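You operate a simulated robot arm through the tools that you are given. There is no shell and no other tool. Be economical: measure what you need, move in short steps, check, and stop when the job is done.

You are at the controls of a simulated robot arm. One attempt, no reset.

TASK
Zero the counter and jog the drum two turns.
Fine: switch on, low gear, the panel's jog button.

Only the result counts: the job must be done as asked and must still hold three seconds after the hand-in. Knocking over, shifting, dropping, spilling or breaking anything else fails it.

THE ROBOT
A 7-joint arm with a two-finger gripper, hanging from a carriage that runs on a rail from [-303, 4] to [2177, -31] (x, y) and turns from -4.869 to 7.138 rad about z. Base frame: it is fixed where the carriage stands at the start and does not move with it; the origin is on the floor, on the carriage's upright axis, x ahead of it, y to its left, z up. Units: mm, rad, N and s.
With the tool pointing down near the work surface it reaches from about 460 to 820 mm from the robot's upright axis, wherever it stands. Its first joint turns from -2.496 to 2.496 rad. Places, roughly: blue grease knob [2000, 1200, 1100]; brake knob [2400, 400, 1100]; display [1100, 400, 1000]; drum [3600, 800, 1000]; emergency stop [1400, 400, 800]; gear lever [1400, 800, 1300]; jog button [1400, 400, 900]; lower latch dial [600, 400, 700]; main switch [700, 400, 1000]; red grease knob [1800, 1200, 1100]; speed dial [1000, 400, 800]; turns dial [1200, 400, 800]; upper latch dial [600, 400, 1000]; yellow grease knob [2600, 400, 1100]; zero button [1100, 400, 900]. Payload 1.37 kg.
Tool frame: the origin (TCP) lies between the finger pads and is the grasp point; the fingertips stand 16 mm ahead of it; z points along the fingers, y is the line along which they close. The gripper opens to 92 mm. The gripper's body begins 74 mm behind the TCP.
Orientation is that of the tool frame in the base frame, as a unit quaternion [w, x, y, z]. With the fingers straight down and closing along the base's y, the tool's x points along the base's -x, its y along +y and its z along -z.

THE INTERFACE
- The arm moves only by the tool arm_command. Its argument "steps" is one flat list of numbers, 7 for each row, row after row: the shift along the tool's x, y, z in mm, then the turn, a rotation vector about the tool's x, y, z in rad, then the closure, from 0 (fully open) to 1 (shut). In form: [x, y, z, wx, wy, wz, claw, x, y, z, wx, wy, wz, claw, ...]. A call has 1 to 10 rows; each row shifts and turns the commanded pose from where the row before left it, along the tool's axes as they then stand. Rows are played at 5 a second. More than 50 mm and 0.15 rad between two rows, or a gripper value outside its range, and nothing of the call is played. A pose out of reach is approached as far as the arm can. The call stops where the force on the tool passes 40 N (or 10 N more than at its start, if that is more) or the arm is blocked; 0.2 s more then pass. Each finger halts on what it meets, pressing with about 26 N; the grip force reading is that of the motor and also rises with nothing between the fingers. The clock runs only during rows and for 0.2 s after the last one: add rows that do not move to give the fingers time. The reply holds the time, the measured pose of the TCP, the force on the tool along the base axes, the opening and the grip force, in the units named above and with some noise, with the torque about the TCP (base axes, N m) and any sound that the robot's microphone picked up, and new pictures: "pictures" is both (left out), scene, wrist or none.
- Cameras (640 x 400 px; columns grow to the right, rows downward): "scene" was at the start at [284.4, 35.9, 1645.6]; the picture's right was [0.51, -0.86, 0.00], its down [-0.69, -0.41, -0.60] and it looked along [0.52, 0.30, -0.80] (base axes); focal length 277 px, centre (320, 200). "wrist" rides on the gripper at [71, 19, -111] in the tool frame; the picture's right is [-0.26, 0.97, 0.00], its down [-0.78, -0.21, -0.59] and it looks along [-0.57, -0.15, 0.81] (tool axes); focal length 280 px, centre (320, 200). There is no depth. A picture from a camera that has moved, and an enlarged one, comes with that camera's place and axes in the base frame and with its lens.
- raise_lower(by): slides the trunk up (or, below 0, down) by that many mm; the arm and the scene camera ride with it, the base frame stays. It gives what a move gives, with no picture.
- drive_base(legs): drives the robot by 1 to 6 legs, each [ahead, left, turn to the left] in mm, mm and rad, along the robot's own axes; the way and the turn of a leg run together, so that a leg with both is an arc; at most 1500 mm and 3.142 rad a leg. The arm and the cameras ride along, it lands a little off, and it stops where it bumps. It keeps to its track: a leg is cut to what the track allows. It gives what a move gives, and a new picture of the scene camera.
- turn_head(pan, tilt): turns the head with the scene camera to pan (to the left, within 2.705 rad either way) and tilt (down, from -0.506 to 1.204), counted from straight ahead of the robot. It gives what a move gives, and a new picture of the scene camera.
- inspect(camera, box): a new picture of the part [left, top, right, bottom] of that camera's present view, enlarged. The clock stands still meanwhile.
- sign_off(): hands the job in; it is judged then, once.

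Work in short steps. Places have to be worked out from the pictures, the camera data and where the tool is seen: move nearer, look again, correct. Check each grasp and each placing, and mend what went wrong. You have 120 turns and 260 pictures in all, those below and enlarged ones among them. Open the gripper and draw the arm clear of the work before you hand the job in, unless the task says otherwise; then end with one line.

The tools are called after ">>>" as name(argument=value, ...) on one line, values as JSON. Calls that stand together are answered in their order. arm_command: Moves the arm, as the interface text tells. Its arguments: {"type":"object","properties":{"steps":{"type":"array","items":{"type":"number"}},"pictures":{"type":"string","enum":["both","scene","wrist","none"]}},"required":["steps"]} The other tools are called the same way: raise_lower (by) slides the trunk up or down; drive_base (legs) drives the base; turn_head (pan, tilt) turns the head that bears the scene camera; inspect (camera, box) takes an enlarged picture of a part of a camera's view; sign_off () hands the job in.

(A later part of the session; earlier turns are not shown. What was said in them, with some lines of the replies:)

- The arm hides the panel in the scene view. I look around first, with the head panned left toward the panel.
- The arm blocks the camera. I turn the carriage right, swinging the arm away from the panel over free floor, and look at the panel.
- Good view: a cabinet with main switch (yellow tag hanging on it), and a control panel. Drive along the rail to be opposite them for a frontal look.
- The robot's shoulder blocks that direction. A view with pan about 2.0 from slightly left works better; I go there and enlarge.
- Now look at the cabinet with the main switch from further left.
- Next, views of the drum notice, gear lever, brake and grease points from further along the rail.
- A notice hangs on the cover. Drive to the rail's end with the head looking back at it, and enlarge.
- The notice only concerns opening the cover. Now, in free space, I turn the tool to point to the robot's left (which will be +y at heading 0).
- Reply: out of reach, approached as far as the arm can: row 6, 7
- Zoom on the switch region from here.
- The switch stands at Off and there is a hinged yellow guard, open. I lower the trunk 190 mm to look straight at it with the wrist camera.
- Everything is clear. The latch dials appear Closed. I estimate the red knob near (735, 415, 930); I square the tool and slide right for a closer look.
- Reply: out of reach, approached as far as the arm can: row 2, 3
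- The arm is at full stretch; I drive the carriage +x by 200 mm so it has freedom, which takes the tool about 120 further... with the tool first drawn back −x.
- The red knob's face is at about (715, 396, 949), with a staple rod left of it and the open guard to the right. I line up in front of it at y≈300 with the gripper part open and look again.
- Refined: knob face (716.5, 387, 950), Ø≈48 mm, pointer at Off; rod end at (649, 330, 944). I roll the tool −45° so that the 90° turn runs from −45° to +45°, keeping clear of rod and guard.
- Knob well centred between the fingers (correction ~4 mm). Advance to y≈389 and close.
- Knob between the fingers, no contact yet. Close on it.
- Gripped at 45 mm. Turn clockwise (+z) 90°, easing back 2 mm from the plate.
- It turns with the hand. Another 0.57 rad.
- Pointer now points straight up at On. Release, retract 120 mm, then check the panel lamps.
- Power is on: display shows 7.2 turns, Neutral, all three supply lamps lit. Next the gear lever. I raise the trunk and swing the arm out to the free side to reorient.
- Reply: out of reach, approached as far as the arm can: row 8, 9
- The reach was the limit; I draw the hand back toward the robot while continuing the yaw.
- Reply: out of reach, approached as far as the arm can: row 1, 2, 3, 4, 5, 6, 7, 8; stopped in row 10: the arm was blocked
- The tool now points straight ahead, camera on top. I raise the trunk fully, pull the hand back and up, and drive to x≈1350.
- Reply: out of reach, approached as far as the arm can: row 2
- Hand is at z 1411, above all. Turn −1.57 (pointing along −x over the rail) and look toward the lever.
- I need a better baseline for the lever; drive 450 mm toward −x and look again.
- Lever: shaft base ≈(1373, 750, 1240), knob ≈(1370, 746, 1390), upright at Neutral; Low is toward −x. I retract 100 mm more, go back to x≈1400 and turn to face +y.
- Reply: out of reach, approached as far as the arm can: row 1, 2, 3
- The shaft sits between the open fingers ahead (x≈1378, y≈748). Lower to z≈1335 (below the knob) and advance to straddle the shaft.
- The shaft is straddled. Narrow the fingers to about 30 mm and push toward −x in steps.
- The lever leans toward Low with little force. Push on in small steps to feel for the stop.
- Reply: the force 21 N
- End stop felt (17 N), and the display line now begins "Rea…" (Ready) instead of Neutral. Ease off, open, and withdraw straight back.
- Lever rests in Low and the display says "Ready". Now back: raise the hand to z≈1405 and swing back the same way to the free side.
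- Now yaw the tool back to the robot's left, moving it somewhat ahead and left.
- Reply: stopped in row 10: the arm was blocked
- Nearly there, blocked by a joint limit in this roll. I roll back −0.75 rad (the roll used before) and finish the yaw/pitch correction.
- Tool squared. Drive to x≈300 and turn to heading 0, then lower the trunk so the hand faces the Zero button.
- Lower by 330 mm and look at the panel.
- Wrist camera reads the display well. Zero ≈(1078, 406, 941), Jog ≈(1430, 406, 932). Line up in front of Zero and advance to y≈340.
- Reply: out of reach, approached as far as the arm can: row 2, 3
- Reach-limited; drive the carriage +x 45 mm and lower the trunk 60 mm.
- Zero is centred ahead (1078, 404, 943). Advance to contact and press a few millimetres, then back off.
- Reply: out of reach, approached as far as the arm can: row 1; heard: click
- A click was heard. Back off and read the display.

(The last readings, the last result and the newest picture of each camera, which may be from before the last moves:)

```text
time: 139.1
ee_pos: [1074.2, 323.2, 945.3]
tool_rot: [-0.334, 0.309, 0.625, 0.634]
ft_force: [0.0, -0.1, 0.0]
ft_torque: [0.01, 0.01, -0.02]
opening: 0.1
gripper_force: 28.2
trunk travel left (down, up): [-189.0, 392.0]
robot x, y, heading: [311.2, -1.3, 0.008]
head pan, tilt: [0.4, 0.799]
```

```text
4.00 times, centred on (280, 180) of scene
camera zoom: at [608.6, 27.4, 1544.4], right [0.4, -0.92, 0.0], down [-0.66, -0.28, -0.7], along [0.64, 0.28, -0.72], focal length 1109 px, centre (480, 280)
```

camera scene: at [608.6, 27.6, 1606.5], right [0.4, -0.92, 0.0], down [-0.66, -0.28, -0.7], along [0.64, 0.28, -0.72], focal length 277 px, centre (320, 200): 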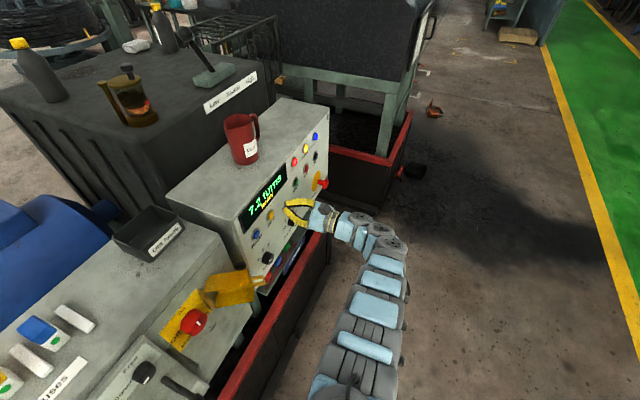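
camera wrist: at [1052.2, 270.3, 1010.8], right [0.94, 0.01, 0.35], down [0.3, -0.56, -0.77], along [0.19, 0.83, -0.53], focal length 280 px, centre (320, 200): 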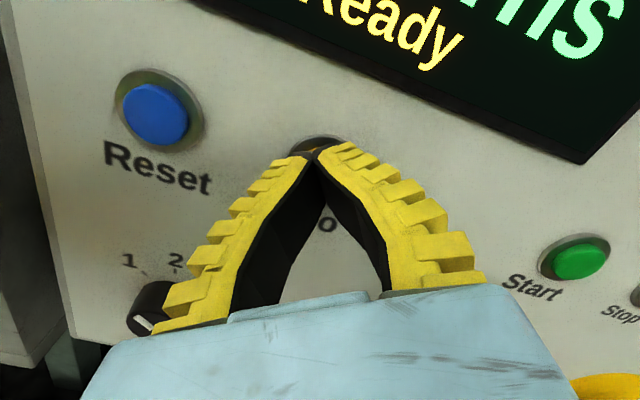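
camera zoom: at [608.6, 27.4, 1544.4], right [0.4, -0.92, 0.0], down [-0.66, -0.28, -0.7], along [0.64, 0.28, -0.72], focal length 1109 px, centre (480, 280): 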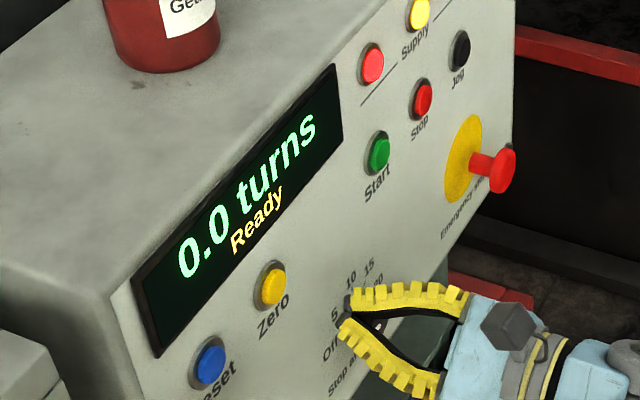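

Counter reads 0.0. Now move the carriage +352 mm so the hand faces Jog (≈1430, 406, 931); the E-stop lies ~150 mm lower.

>>> drive_base(legs=[[354, 0, 0]])

>>> turn_head(pan=0.8, tilt=0.8)

>>> inspect(camera="wrist", box=[0, 0, 640, 400])

```text
time: 141.4
ee_pos: [1425.0, 318.3, 944.5]
tool_rot: [-0.334, 0.31, 0.624, 0.635]
ft_force: [0.1, -0.1, 0.3]
ft_torque: [0.01, 0.01, -0.01]
opening: 0.1
gripper_force: 28.1
trunk travel left (down, up): [-189.0, 392.0]
robot x, y, heading: [665.3, -11.0, 0.005]
head pan, tilt: [0.4, 0.799]
camera scene: at [958.4, 22.2, 1544.5], right [0.4, -0.92, 0.0], down [-0.66, -0.28, -0.7], along [0.64, 0.28, -0.72], focal length 277 px, centre (320, 200)
```

scene: 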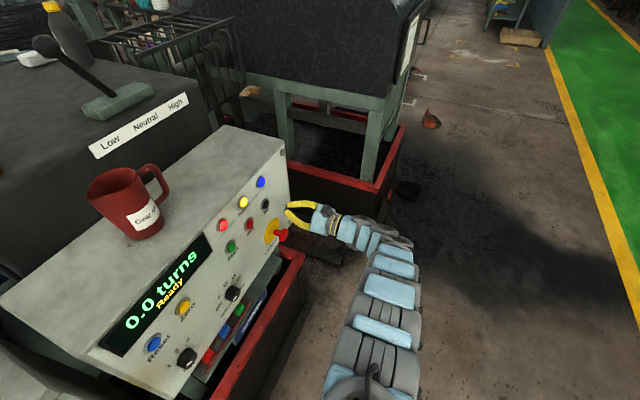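

```text
time: 142.3
ee_pos: [1425.7, 318.0, 943.2]
tool_rot: [-0.334, 0.309, 0.624, 0.635]
ft_force: [-0.3, 0.2, -0.7]
ft_torque: [0.02, 0.03, 0.01]
opening: 0.0
gripper_force: 27.6
trunk travel left (down, up): [-189.0, 392.0]
robot x, y, heading: [664.2, -12.2, 0.008]
head pan, tilt: [0.799, 0.799]
camera scene: at [940.1, 48.5, 1544.4], right [0.72, -0.69, 0.0], down [-0.5, -0.52, -0.7], along [0.48, 0.5, -0.72], focal length 277 px, centre (320, 200)
```

scene: 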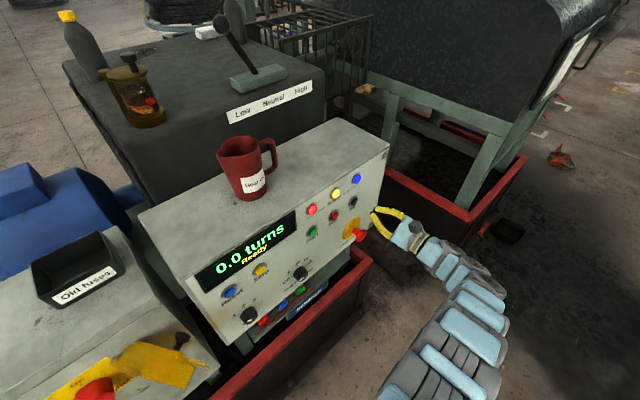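

```text
1.00 times, centred on (320, 200) of wrist (not enlarged: the box is as wide or as high as the picture)
camera zoom: at [1402.3, 204.6, 1009.6], right [0.94, 0.01, 0.35], down [0.3, -0.56, -0.77], along [0.19, 0.83, -0.53], focal length 280 px, centre (320, 200)
```

zoom: 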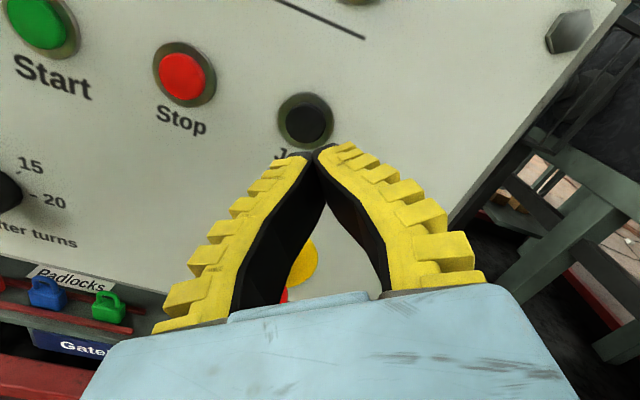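

Jog button centre at (1414, 404, 941). Align (−10 mm x) and approach to y≈370.

>>> arm_command(steps=[1.5, -10.5, 0, 0, 0, 0, 1, 0, 0, 30, 0, 0, 0, 1, 0, 0, 20, 0, 0, 0, 1, 0, 0, 0, 0, 0, 0, 1], pictures="wrist")

>>> inspect(camera="scene", box=[180, 160, 420, 310])

```text
time: 143.3
ee_pos: [1410.8, 369.8, 942.4]
tool_rot: [-0.334, 0.31, 0.624, 0.635]
ft_force: [0.8, -0.4, -0.2]
ft_torque: [0.02, 0.01, 0.03]
opening: 0.0
gripper_force: 28.2
trunk travel left (down, up): [-189.0, 392.0]
robot x, y, heading: [661.3, -6.9, 0.011]
head pan, tilt: [0.799, 0.799]
camera wrist: at [1390.1, 256.1, 1007.4], right [0.94, 0.01, 0.35], down [0.3, -0.56, -0.77], along [0.19, 0.83, -0.53], focal length 280 px, centre (320, 200)
```

wrist: 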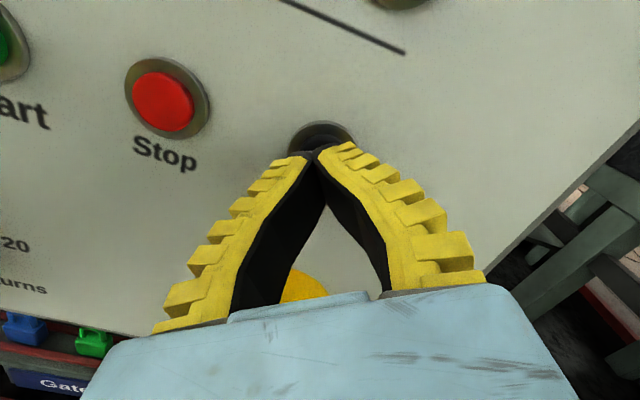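

```text
2.67 times, centred on (300, 235) of scene
camera zoom: at [940.0, 48.5, 1544.4], right [0.72, -0.69, 0.0], down [-0.5, -0.52, -0.7], along [0.48, 0.5, -0.72], focal length 740 px, centre (373, 107)
```

zoom: 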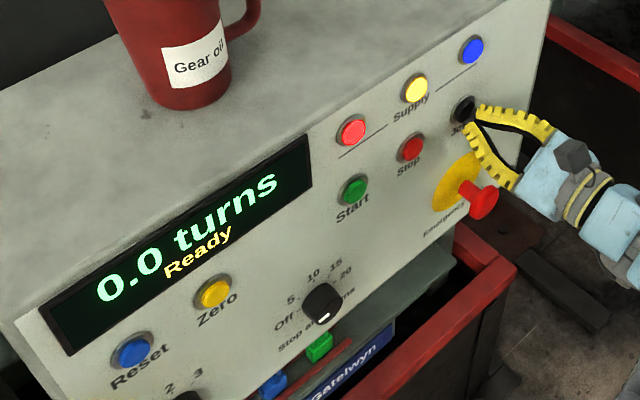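

Display fully readable from the head camera. Press in: 10 mm then 4 mm, and see.

>>> arm_command(steps=[1, 2, 9, 0, 0, 0, 1, 0, 0, 5, 0, 0, 0, 1], pictures="none")

>>> inspect(camera="scene", box=[180, 160, 420, 310])

```text
time: 143.9
ee_pos: [1413.7, 382.1, 943.1]
tool_rot: [-0.333, 0.31, 0.624, 0.635]
ft_force: [-0.4, -4.6, 0.6]
ft_torque: [-0.01, -0.03, -0.02]
opening: 6.1
gripper_force: 27.9
trunk travel left (down, up): [-189.0, 392.0]
robot x, y, heading: [662.6, -8.3, 0.008]
head pan, tilt: [0.799, 0.799]
heard: click
```

```text
2.67 times, centred on (300, 235) of scene
camera zoom: at [940.0, 48.1, 1544.4], right [0.72, -0.69, 0.0], down [-0.5, -0.52, -0.7], along [0.48, 0.5, -0.72], focal length 740 px, centre (373, 107)
```

zoom: 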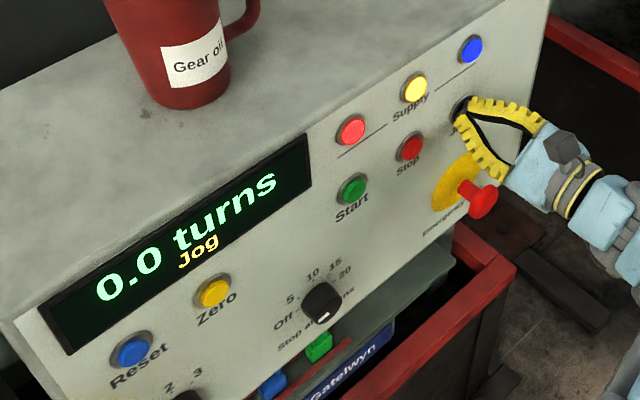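

Display shows "Jog". Hold one second and read.

>>> arm_command(steps=[0, 0, 0, 0, 0, 0, 1, 0, 0, 0, 0, 0, 0, 1, 0, 0, 0, 0, 0, 0, 1, 0, 0, 0, 0, 0, 0, 1], pictures="none")

>>> inspect(camera="scene", box=[180, 160, 420, 310])

```text
time: 144.9
ee_pos: [1413.6, 382.3, 942.1]
tool_rot: [-0.333, 0.31, 0.624, 0.635]
ft_force: [1.9, -4.8, -1.1]
ft_torque: [-0.04, -0.02, -0.04]
opening: 6.0
gripper_force: 27.5
trunk travel left (down, up): [-189.0, 392.0]
robot x, y, heading: [663.9, -9.1, 0.008]
head pan, tilt: [0.799, 0.799]
```

```text
2.67 times, centred on (300, 235) of scene
camera zoom: at [940.2, 48.0, 1544.4], right [0.72, -0.69, 0.0], down [-0.5, -0.52, -0.7], along [0.48, 0.5, -0.72], focal length 740 px, centre (373, 107)
```

zoom: 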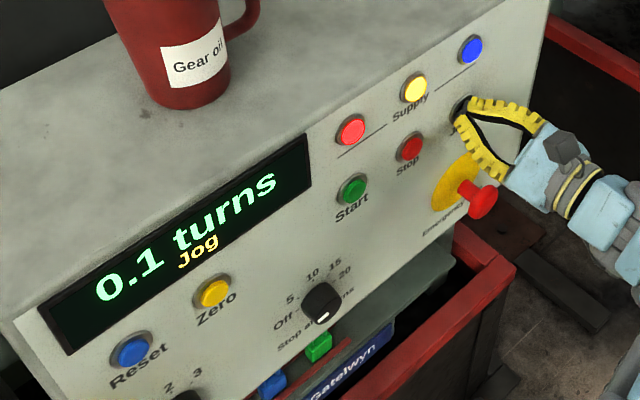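

About 0.1 turn/s. Hold with three 2.2 s calls and read.

>>> arm_command(steps=[0, 0, 0, 0, 0, 0, 1, 0, 0, 0, 0, 0, 0, 1, 0, 0, 0, 0, 0, 0, 1, 0, 0, 0, 0, 0, 0, 1, 0, 0, 0, 0, 0, 0, 1, 0, 0, 0, 0, 0, 0, 1, 0, 0, 0, 0, 0, 0, 1, 0, 0, 0, 0, 0, 0, 1, 0, 0, 0, 0, 0, 0, 1, 0, 0, 0, 0, 0, 0, 1], pictures="none")

>>> arm_command(steps=[0, 0, 0, 0, 0, 0, 1, 0, 0, 0, 0, 0, 0, 1, 0, 0, 0, 0, 0, 0, 1, 0, 0, 0, 0, 0, 0, 1, 0, 0, 0, 0, 0, 0, 1, 0, 0, 0, 0, 0, 0, 1, 0, 0, 0, 0, 0, 0, 1, 0, 0, 0, 0, 0, 0, 1, 0, 0, 0, 0, 0, 0, 1, 0, 0, 0, 0, 0, 0, 1], pictures="none")

>>> inspect(camera="scene", box=[180, 160, 420, 310])

```text
time: 147.1
ee_pos: [1414.3, 382.2, 944.3]
tool_rot: [-0.334, 0.31, 0.624, 0.635]
ft_force: [0.4, -5.6, -0.3]
ft_torque: [-0.03, -0.01, 0.0]
opening: 6.1
gripper_force: 27.5
trunk travel left (down, up): [-189.0, 392.0]
robot x, y, heading: [663.0, -8.3, 0.005]
head pan, tilt: [0.799, 0.799]
```

```text
time: 149.3
ee_pos: [1413.5, 382.2, 942.6]
tool_rot: [-0.334, 0.31, 0.624, 0.635]
ft_force: [0.2, -4.8, 0.7]
ft_torque: [0.01, -0.01, 0.02]
opening: 5.9
gripper_force: 27.9
trunk travel left (down, up): [-189.0, 392.0]
robot x, y, heading: [665.4, -12.1, 0.01]
head pan, tilt: [0.799, 0.799]
```

```text
2.67 times, centred on (300, 235) of scene
camera zoom: at [940.1, 48.0, 1544.4], right [0.72, -0.69, 0.0], down [-0.5, -0.52, -0.7], along [0.48, 0.5, -0.72], focal length 740 px, centre (373, 107)
```

zoom: 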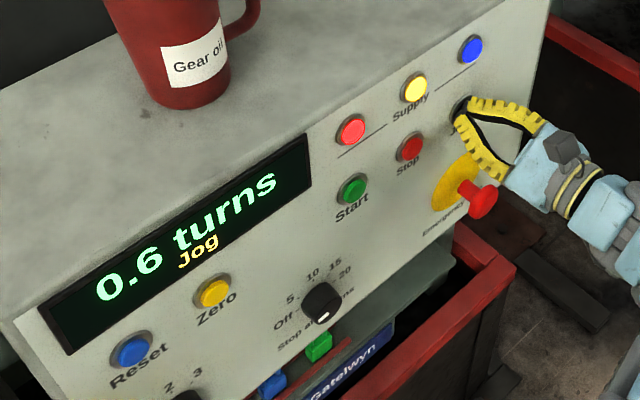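

Rate ≈0.115 turn/s. Hold four more calls (8.8 s), then read.

>>> arm_command(steps=[0, 0, 0, 0, 0, 0, 1, 0, 0, 0, 0, 0, 0, 1, 0, 0, 0, 0, 0, 0, 1, 0, 0, 0, 0, 0, 0, 1, 0, 0, 0, 0, 0, 0, 1, 0, 0, 0, 0, 0, 0, 1, 0, 0, 0, 0, 0, 0, 1, 0, 0, 0, 0, 0, 0, 1, 0, 0, 0, 0, 0, 0, 1, 0, 0, 0, 0, 0, 0, 1], pictures="none")

>>> arm_command(steps=[0, 0, 0, 0, 0, 0, 1, 0, 0, 0, 0, 0, 0, 1, 0, 0, 0, 0, 0, 0, 1, 0, 0, 0, 0, 0, 0, 1, 0, 0, 0, 0, 0, 0, 1, 0, 0, 0, 0, 0, 0, 1, 0, 0, 0, 0, 0, 0, 1, 0, 0, 0, 0, 0, 0, 1, 0, 0, 0, 0, 0, 0, 1, 0, 0, 0, 0, 0, 0, 1], pictures="none")

>>> arm_command(steps=[0, 0, 0, 0, 0, 0, 1, 0, 0, 0, 0, 0, 0, 1, 0, 0, 0, 0, 0, 0, 1, 0, 0, 0, 0, 0, 0, 1, 0, 0, 0, 0, 0, 0, 1, 0, 0, 0, 0, 0, 0, 1, 0, 0, 0, 0, 0, 0, 1, 0, 0, 0, 0, 0, 0, 1, 0, 0, 0, 0, 0, 0, 1, 0, 0, 0, 0, 0, 0, 1], pictures="none")

>>> arm_command(steps=[0, 0, 0, 0, 0, 0, 1, 0, 0, 0, 0, 0, 0, 1, 0, 0, 0, 0, 0, 0, 1, 0, 0, 0, 0, 0, 0, 1, 0, 0, 0, 0, 0, 0, 1, 0, 0, 0, 0, 0, 0, 1, 0, 0, 0, 0, 0, 0, 1, 0, 0, 0, 0, 0, 0, 1, 0, 0, 0, 0, 0, 0, 1, 0, 0, 0, 0, 0, 0, 1], pictures="none")

>>> inspect(camera="scene", box=[180, 160, 420, 310])

```text
time: 151.5
ee_pos: [1413.3, 383.2, 943.8]
tool_rot: [-0.333, 0.31, 0.624, 0.635]
ft_force: [0.9, -5.2, 0.1]
ft_torque: [-0.03, -0.03, -0.03]
opening: 6.0
gripper_force: 28.1
trunk travel left (down, up): [-189.0, 392.0]
robot x, y, heading: [668.0, -8.6, 0.007]
head pan, tilt: [0.799, 0.799]
```

```text
time: 153.7
ee_pos: [1412.4, 381.6, 941.5]
tool_rot: [-0.333, 0.31, 0.624, 0.636]
ft_force: [1.9, -5.4, -1.0]
ft_torque: [-0.03, -0.01, -0.04]
opening: 6.2
gripper_force: 27.2
trunk travel left (down, up): [-189.0, 392.0]
robot x, y, heading: [664.2, -9.2, 0.005]
head pan, tilt: [0.799, 0.799]
```

```text
time: 155.9
ee_pos: [1413.2, 382.9, 944.3]
tool_rot: [-0.334, 0.31, 0.624, 0.635]
ft_force: [0.5, -4.8, 0.8]
ft_torque: [-0.02, -0.03, -0.04]
opening: 5.9
gripper_force: 28.1
trunk travel left (down, up): [-189.0, 392.0]
robot x, y, heading: [662.8, -9.4, 0.007]
head pan, tilt: [0.799, 0.799]
```

```text
time: 158.1
ee_pos: [1413.8, 382.6, 943.2]
tool_rot: [-0.334, 0.31, 0.624, 0.635]
ft_force: [0.6, -5.0, -0.7]
ft_torque: [-0.07, 0.0, -0.04]
opening: 5.9
gripper_force: 27.6
trunk travel left (down, up): [-189.0, 392.0]
robot x, y, heading: [664.1, -11.4, 0.006]
head pan, tilt: [0.799, 0.799]
```

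```text
2.67 times, centred on (300, 235) of scene
camera zoom: at [940.0, 48.0, 1544.4], right [0.72, -0.69, 0.0], down [-0.5, -0.52, -0.7], along [0.48, 0.5, -0.72], focal length 740 px, centre (373, 107)
```

zoom: 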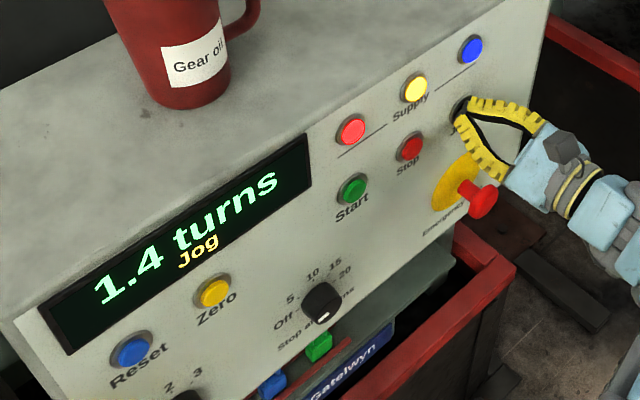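

0.1 turn/s; now ~1.43. Hold two more calls to ~1.87 and read.

>>> arm_command(steps=[0, 0, 0, 0, 0, 0, 1, 0, 0, 0, 0, 0, 0, 1, 0, 0, 0, 0, 0, 0, 1, 0, 0, 0, 0, 0, 0, 1, 0, 0, 0, 0, 0, 0, 1, 0, 0, 0, 0, 0, 0, 1, 0, 0, 0, 0, 0, 0, 1, 0, 0, 0, 0, 0, 0, 1, 0, 0, 0, 0, 0, 0, 1, 0, 0, 0, 0, 0, 0, 1], pictures="none")

>>> arm_command(steps=[0, 0, 0, 0, 0, 0, 1, 0, 0, 0, 0, 0, 0, 1, 0, 0, 0, 0, 0, 0, 1, 0, 0, 0, 0, 0, 0, 1, 0, 0, 0, 0, 0, 0, 1, 0, 0, 0, 0, 0, 0, 1, 0, 0, 0, 0, 0, 0, 1, 0, 0, 0, 0, 0, 0, 1], pictures="none")

>>> inspect(camera="scene", box=[180, 160, 420, 310])

```text
time: 160.3
ee_pos: [1413.4, 381.9, 943.5]
tool_rot: [-0.334, 0.31, 0.624, 0.635]
ft_force: [0.6, -5.4, -1.4]
ft_torque: [-0.04, 0.02, -0.04]
opening: 5.9
gripper_force: 28.0
trunk travel left (down, up): [-189.0, 392.0]
robot x, y, heading: [665.3, -8.3, 0.007]
head pan, tilt: [0.799, 0.799]
```

```text
time: 162.1
ee_pos: [1413.4, 382.3, 943.5]
tool_rot: [-0.333, 0.31, 0.624, 0.635]
ft_force: [0.1, -5.2, 0.4]
ft_torque: [0.0, 0.0, -0.01]
opening: 6.0
gripper_force: 28.0
trunk travel left (down, up): [-189.0, 392.0]
robot x, y, heading: [661.9, -10.1, 0.007]
head pan, tilt: [0.799, 0.799]
```

```text
2.67 times, centred on (300, 235) of scene
camera zoom: at [940.0, 48.0, 1544.4], right [0.72, -0.69, 0.0], down [-0.5, -0.52, -0.7], along [0.48, 0.5, -0.72], focal length 740 px, centre (373, 107)
```

zoom: 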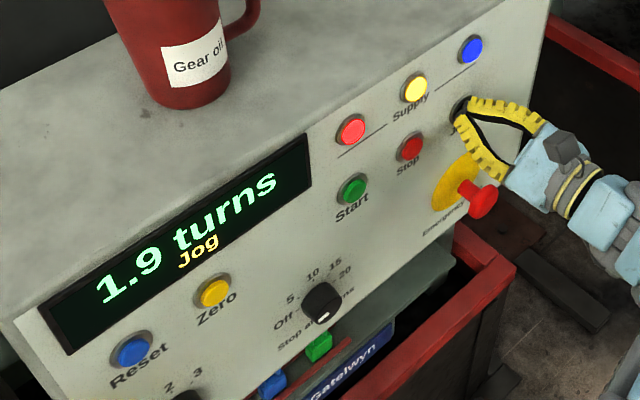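

Now ≈1.86 by the timing fit. Hold 1.2 s more and then withdraw in the same call, releasing at ≈1.99–2.0.

>>> arm_command(steps=[0, 0, 0, 0, 0, 0, 1, 0, 0, 0, 0, 0, 0, 1, 0, 0, 0, 0, 0, 0, 1, 0, 0, 0, 0, 0, 0, 1, 0, 0, 0, 0, 0, 0, 1, 0, 0, 0, 0, 0, 0, 1, 0, 0, -30, 0, 0, 0, 1, 0, 0, -30, 0, 0, 0, 1], pictures="none")

>>> inspect(camera="scene", box=[180, 160, 420, 310])

```text
time: 163.9
ee_pos: [1413.7, 321.4, 943.7]
tool_rot: [-0.334, 0.31, 0.624, 0.635]
ft_force: [-0.2, 0.0, 0.5]
ft_torque: [-0.02, 0.02, -0.01]
opening: 0.0
gripper_force: 27.8
trunk travel left (down, up): [-189.0, 392.0]
robot x, y, heading: [663.0, -9.4, 0.004]
head pan, tilt: [0.799, 0.799]
```

```text
2.67 times, centred on (300, 235) of scene
camera zoom: at [940.1, 48.4, 1544.4], right [0.72, -0.69, 0.0], down [-0.5, -0.52, -0.7], along [0.48, 0.5, -0.72], focal length 740 px, centre (373, 107)
```

zoom: 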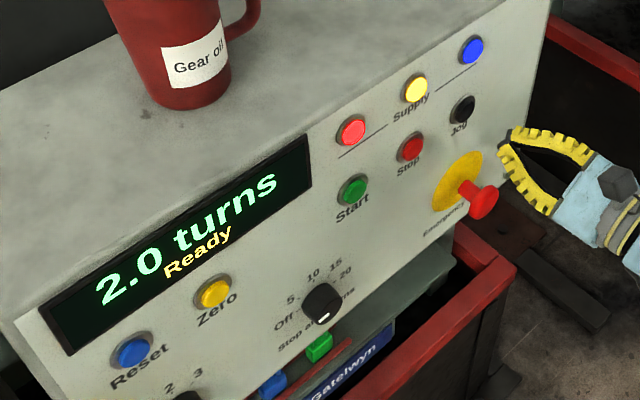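

2.0 turns, Ready, jog released. Draw back, open the gripper, and swing the arm clear.

>>> arm_command(steps=[0, 0, -40, 0, 0, 0, 0.5, 0, 0, -30, 0, 0, 0, 0, 0, 0, 0, 0, 0, 0, 0], pictures="none")

>>> drive_base(legs=[[0, 0, -0.9]])

>>> turn_head(pan=1.7, tilt=0.8)

```text
time: 164.7
ee_pos: [1415.4, 252.7, 942.6]
tool_rot: [-0.335, 0.309, 0.624, 0.634]
ft_force: [0.0, -0.4, -0.4]
ft_torque: [0.02, -0.02, 0.0]
opening: 91.6
gripper_force: 0.0
trunk travel left (down, up): [-189.0, 392.0]
robot x, y, heading: [663.7, -11.4, 0.004]
head pan, tilt: [0.799, 0.799]
```

```text
time: 167.4
ee_pos: [1335.1, -439.3, 941.5]
tool_rot: [-0.023, 0.551, 0.427, 0.717]
ft_force: [0.1, -0.1, -0.1]
ft_torque: [0.01, 0.0, 0.02]
opening: 91.9
gripper_force: 0.1
trunk travel left (down, up): [-189.0, 392.0]
robot x, y, heading: [662.8, -8.5, -0.9]
head pan, tilt: [0.799, 0.799]
camera scene: at [881.6, -191.0, 1544.4], right [-0.1, -1.0, 0.0], down [-0.71, 0.07, -0.7], along [0.69, -0.07, -0.72], focal length 277 px, centre (320, 200)
```

scene: 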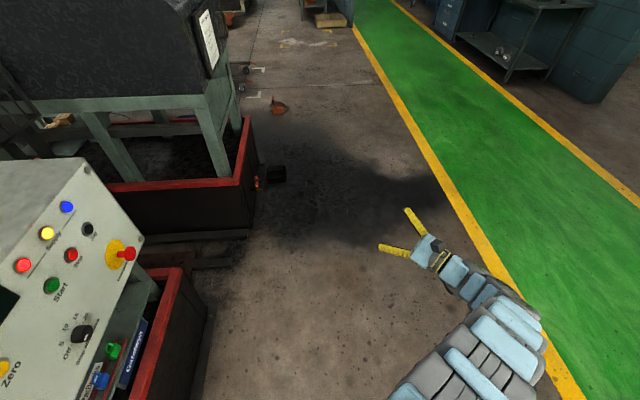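

```text
time: 168.6
ee_pos: [1333.2, -438.3, 941.7]
tool_rot: [-0.024, 0.551, 0.426, 0.717]
ft_force: [-0.3, 0.0, -0.4]
ft_torque: [0.06, -0.03, 0.02]
opening: 91.6
gripper_force: 0.0
trunk travel left (down, up): [-189.0, 392.0]
robot x, y, heading: [663.4, -6.2, -0.903]
head pan, tilt: [1.7, 0.799]
camera scene: at [857.5, -125.1, 1544.4], right [0.72, -0.7, 0.0], down [-0.5, -0.52, -0.7], along [0.48, 0.5, -0.72], focal length 277 px, centre (320, 200)
```

scene: 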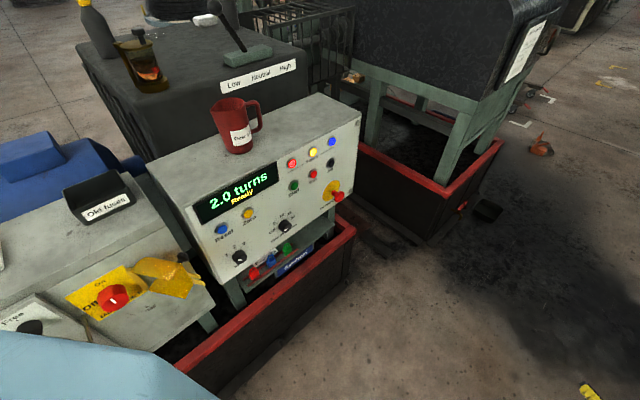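

The counter holds at 2.0, Ready, everything in place and the arm clear. Handing in.

>>> sign_off()

```text
The job is handed in.
```

I zeroed the counter and jogged the drum two turns: the display reads 2.0 turns and "Ready", with the main switch on, low gear engaged, the gripper open and the arm clear.
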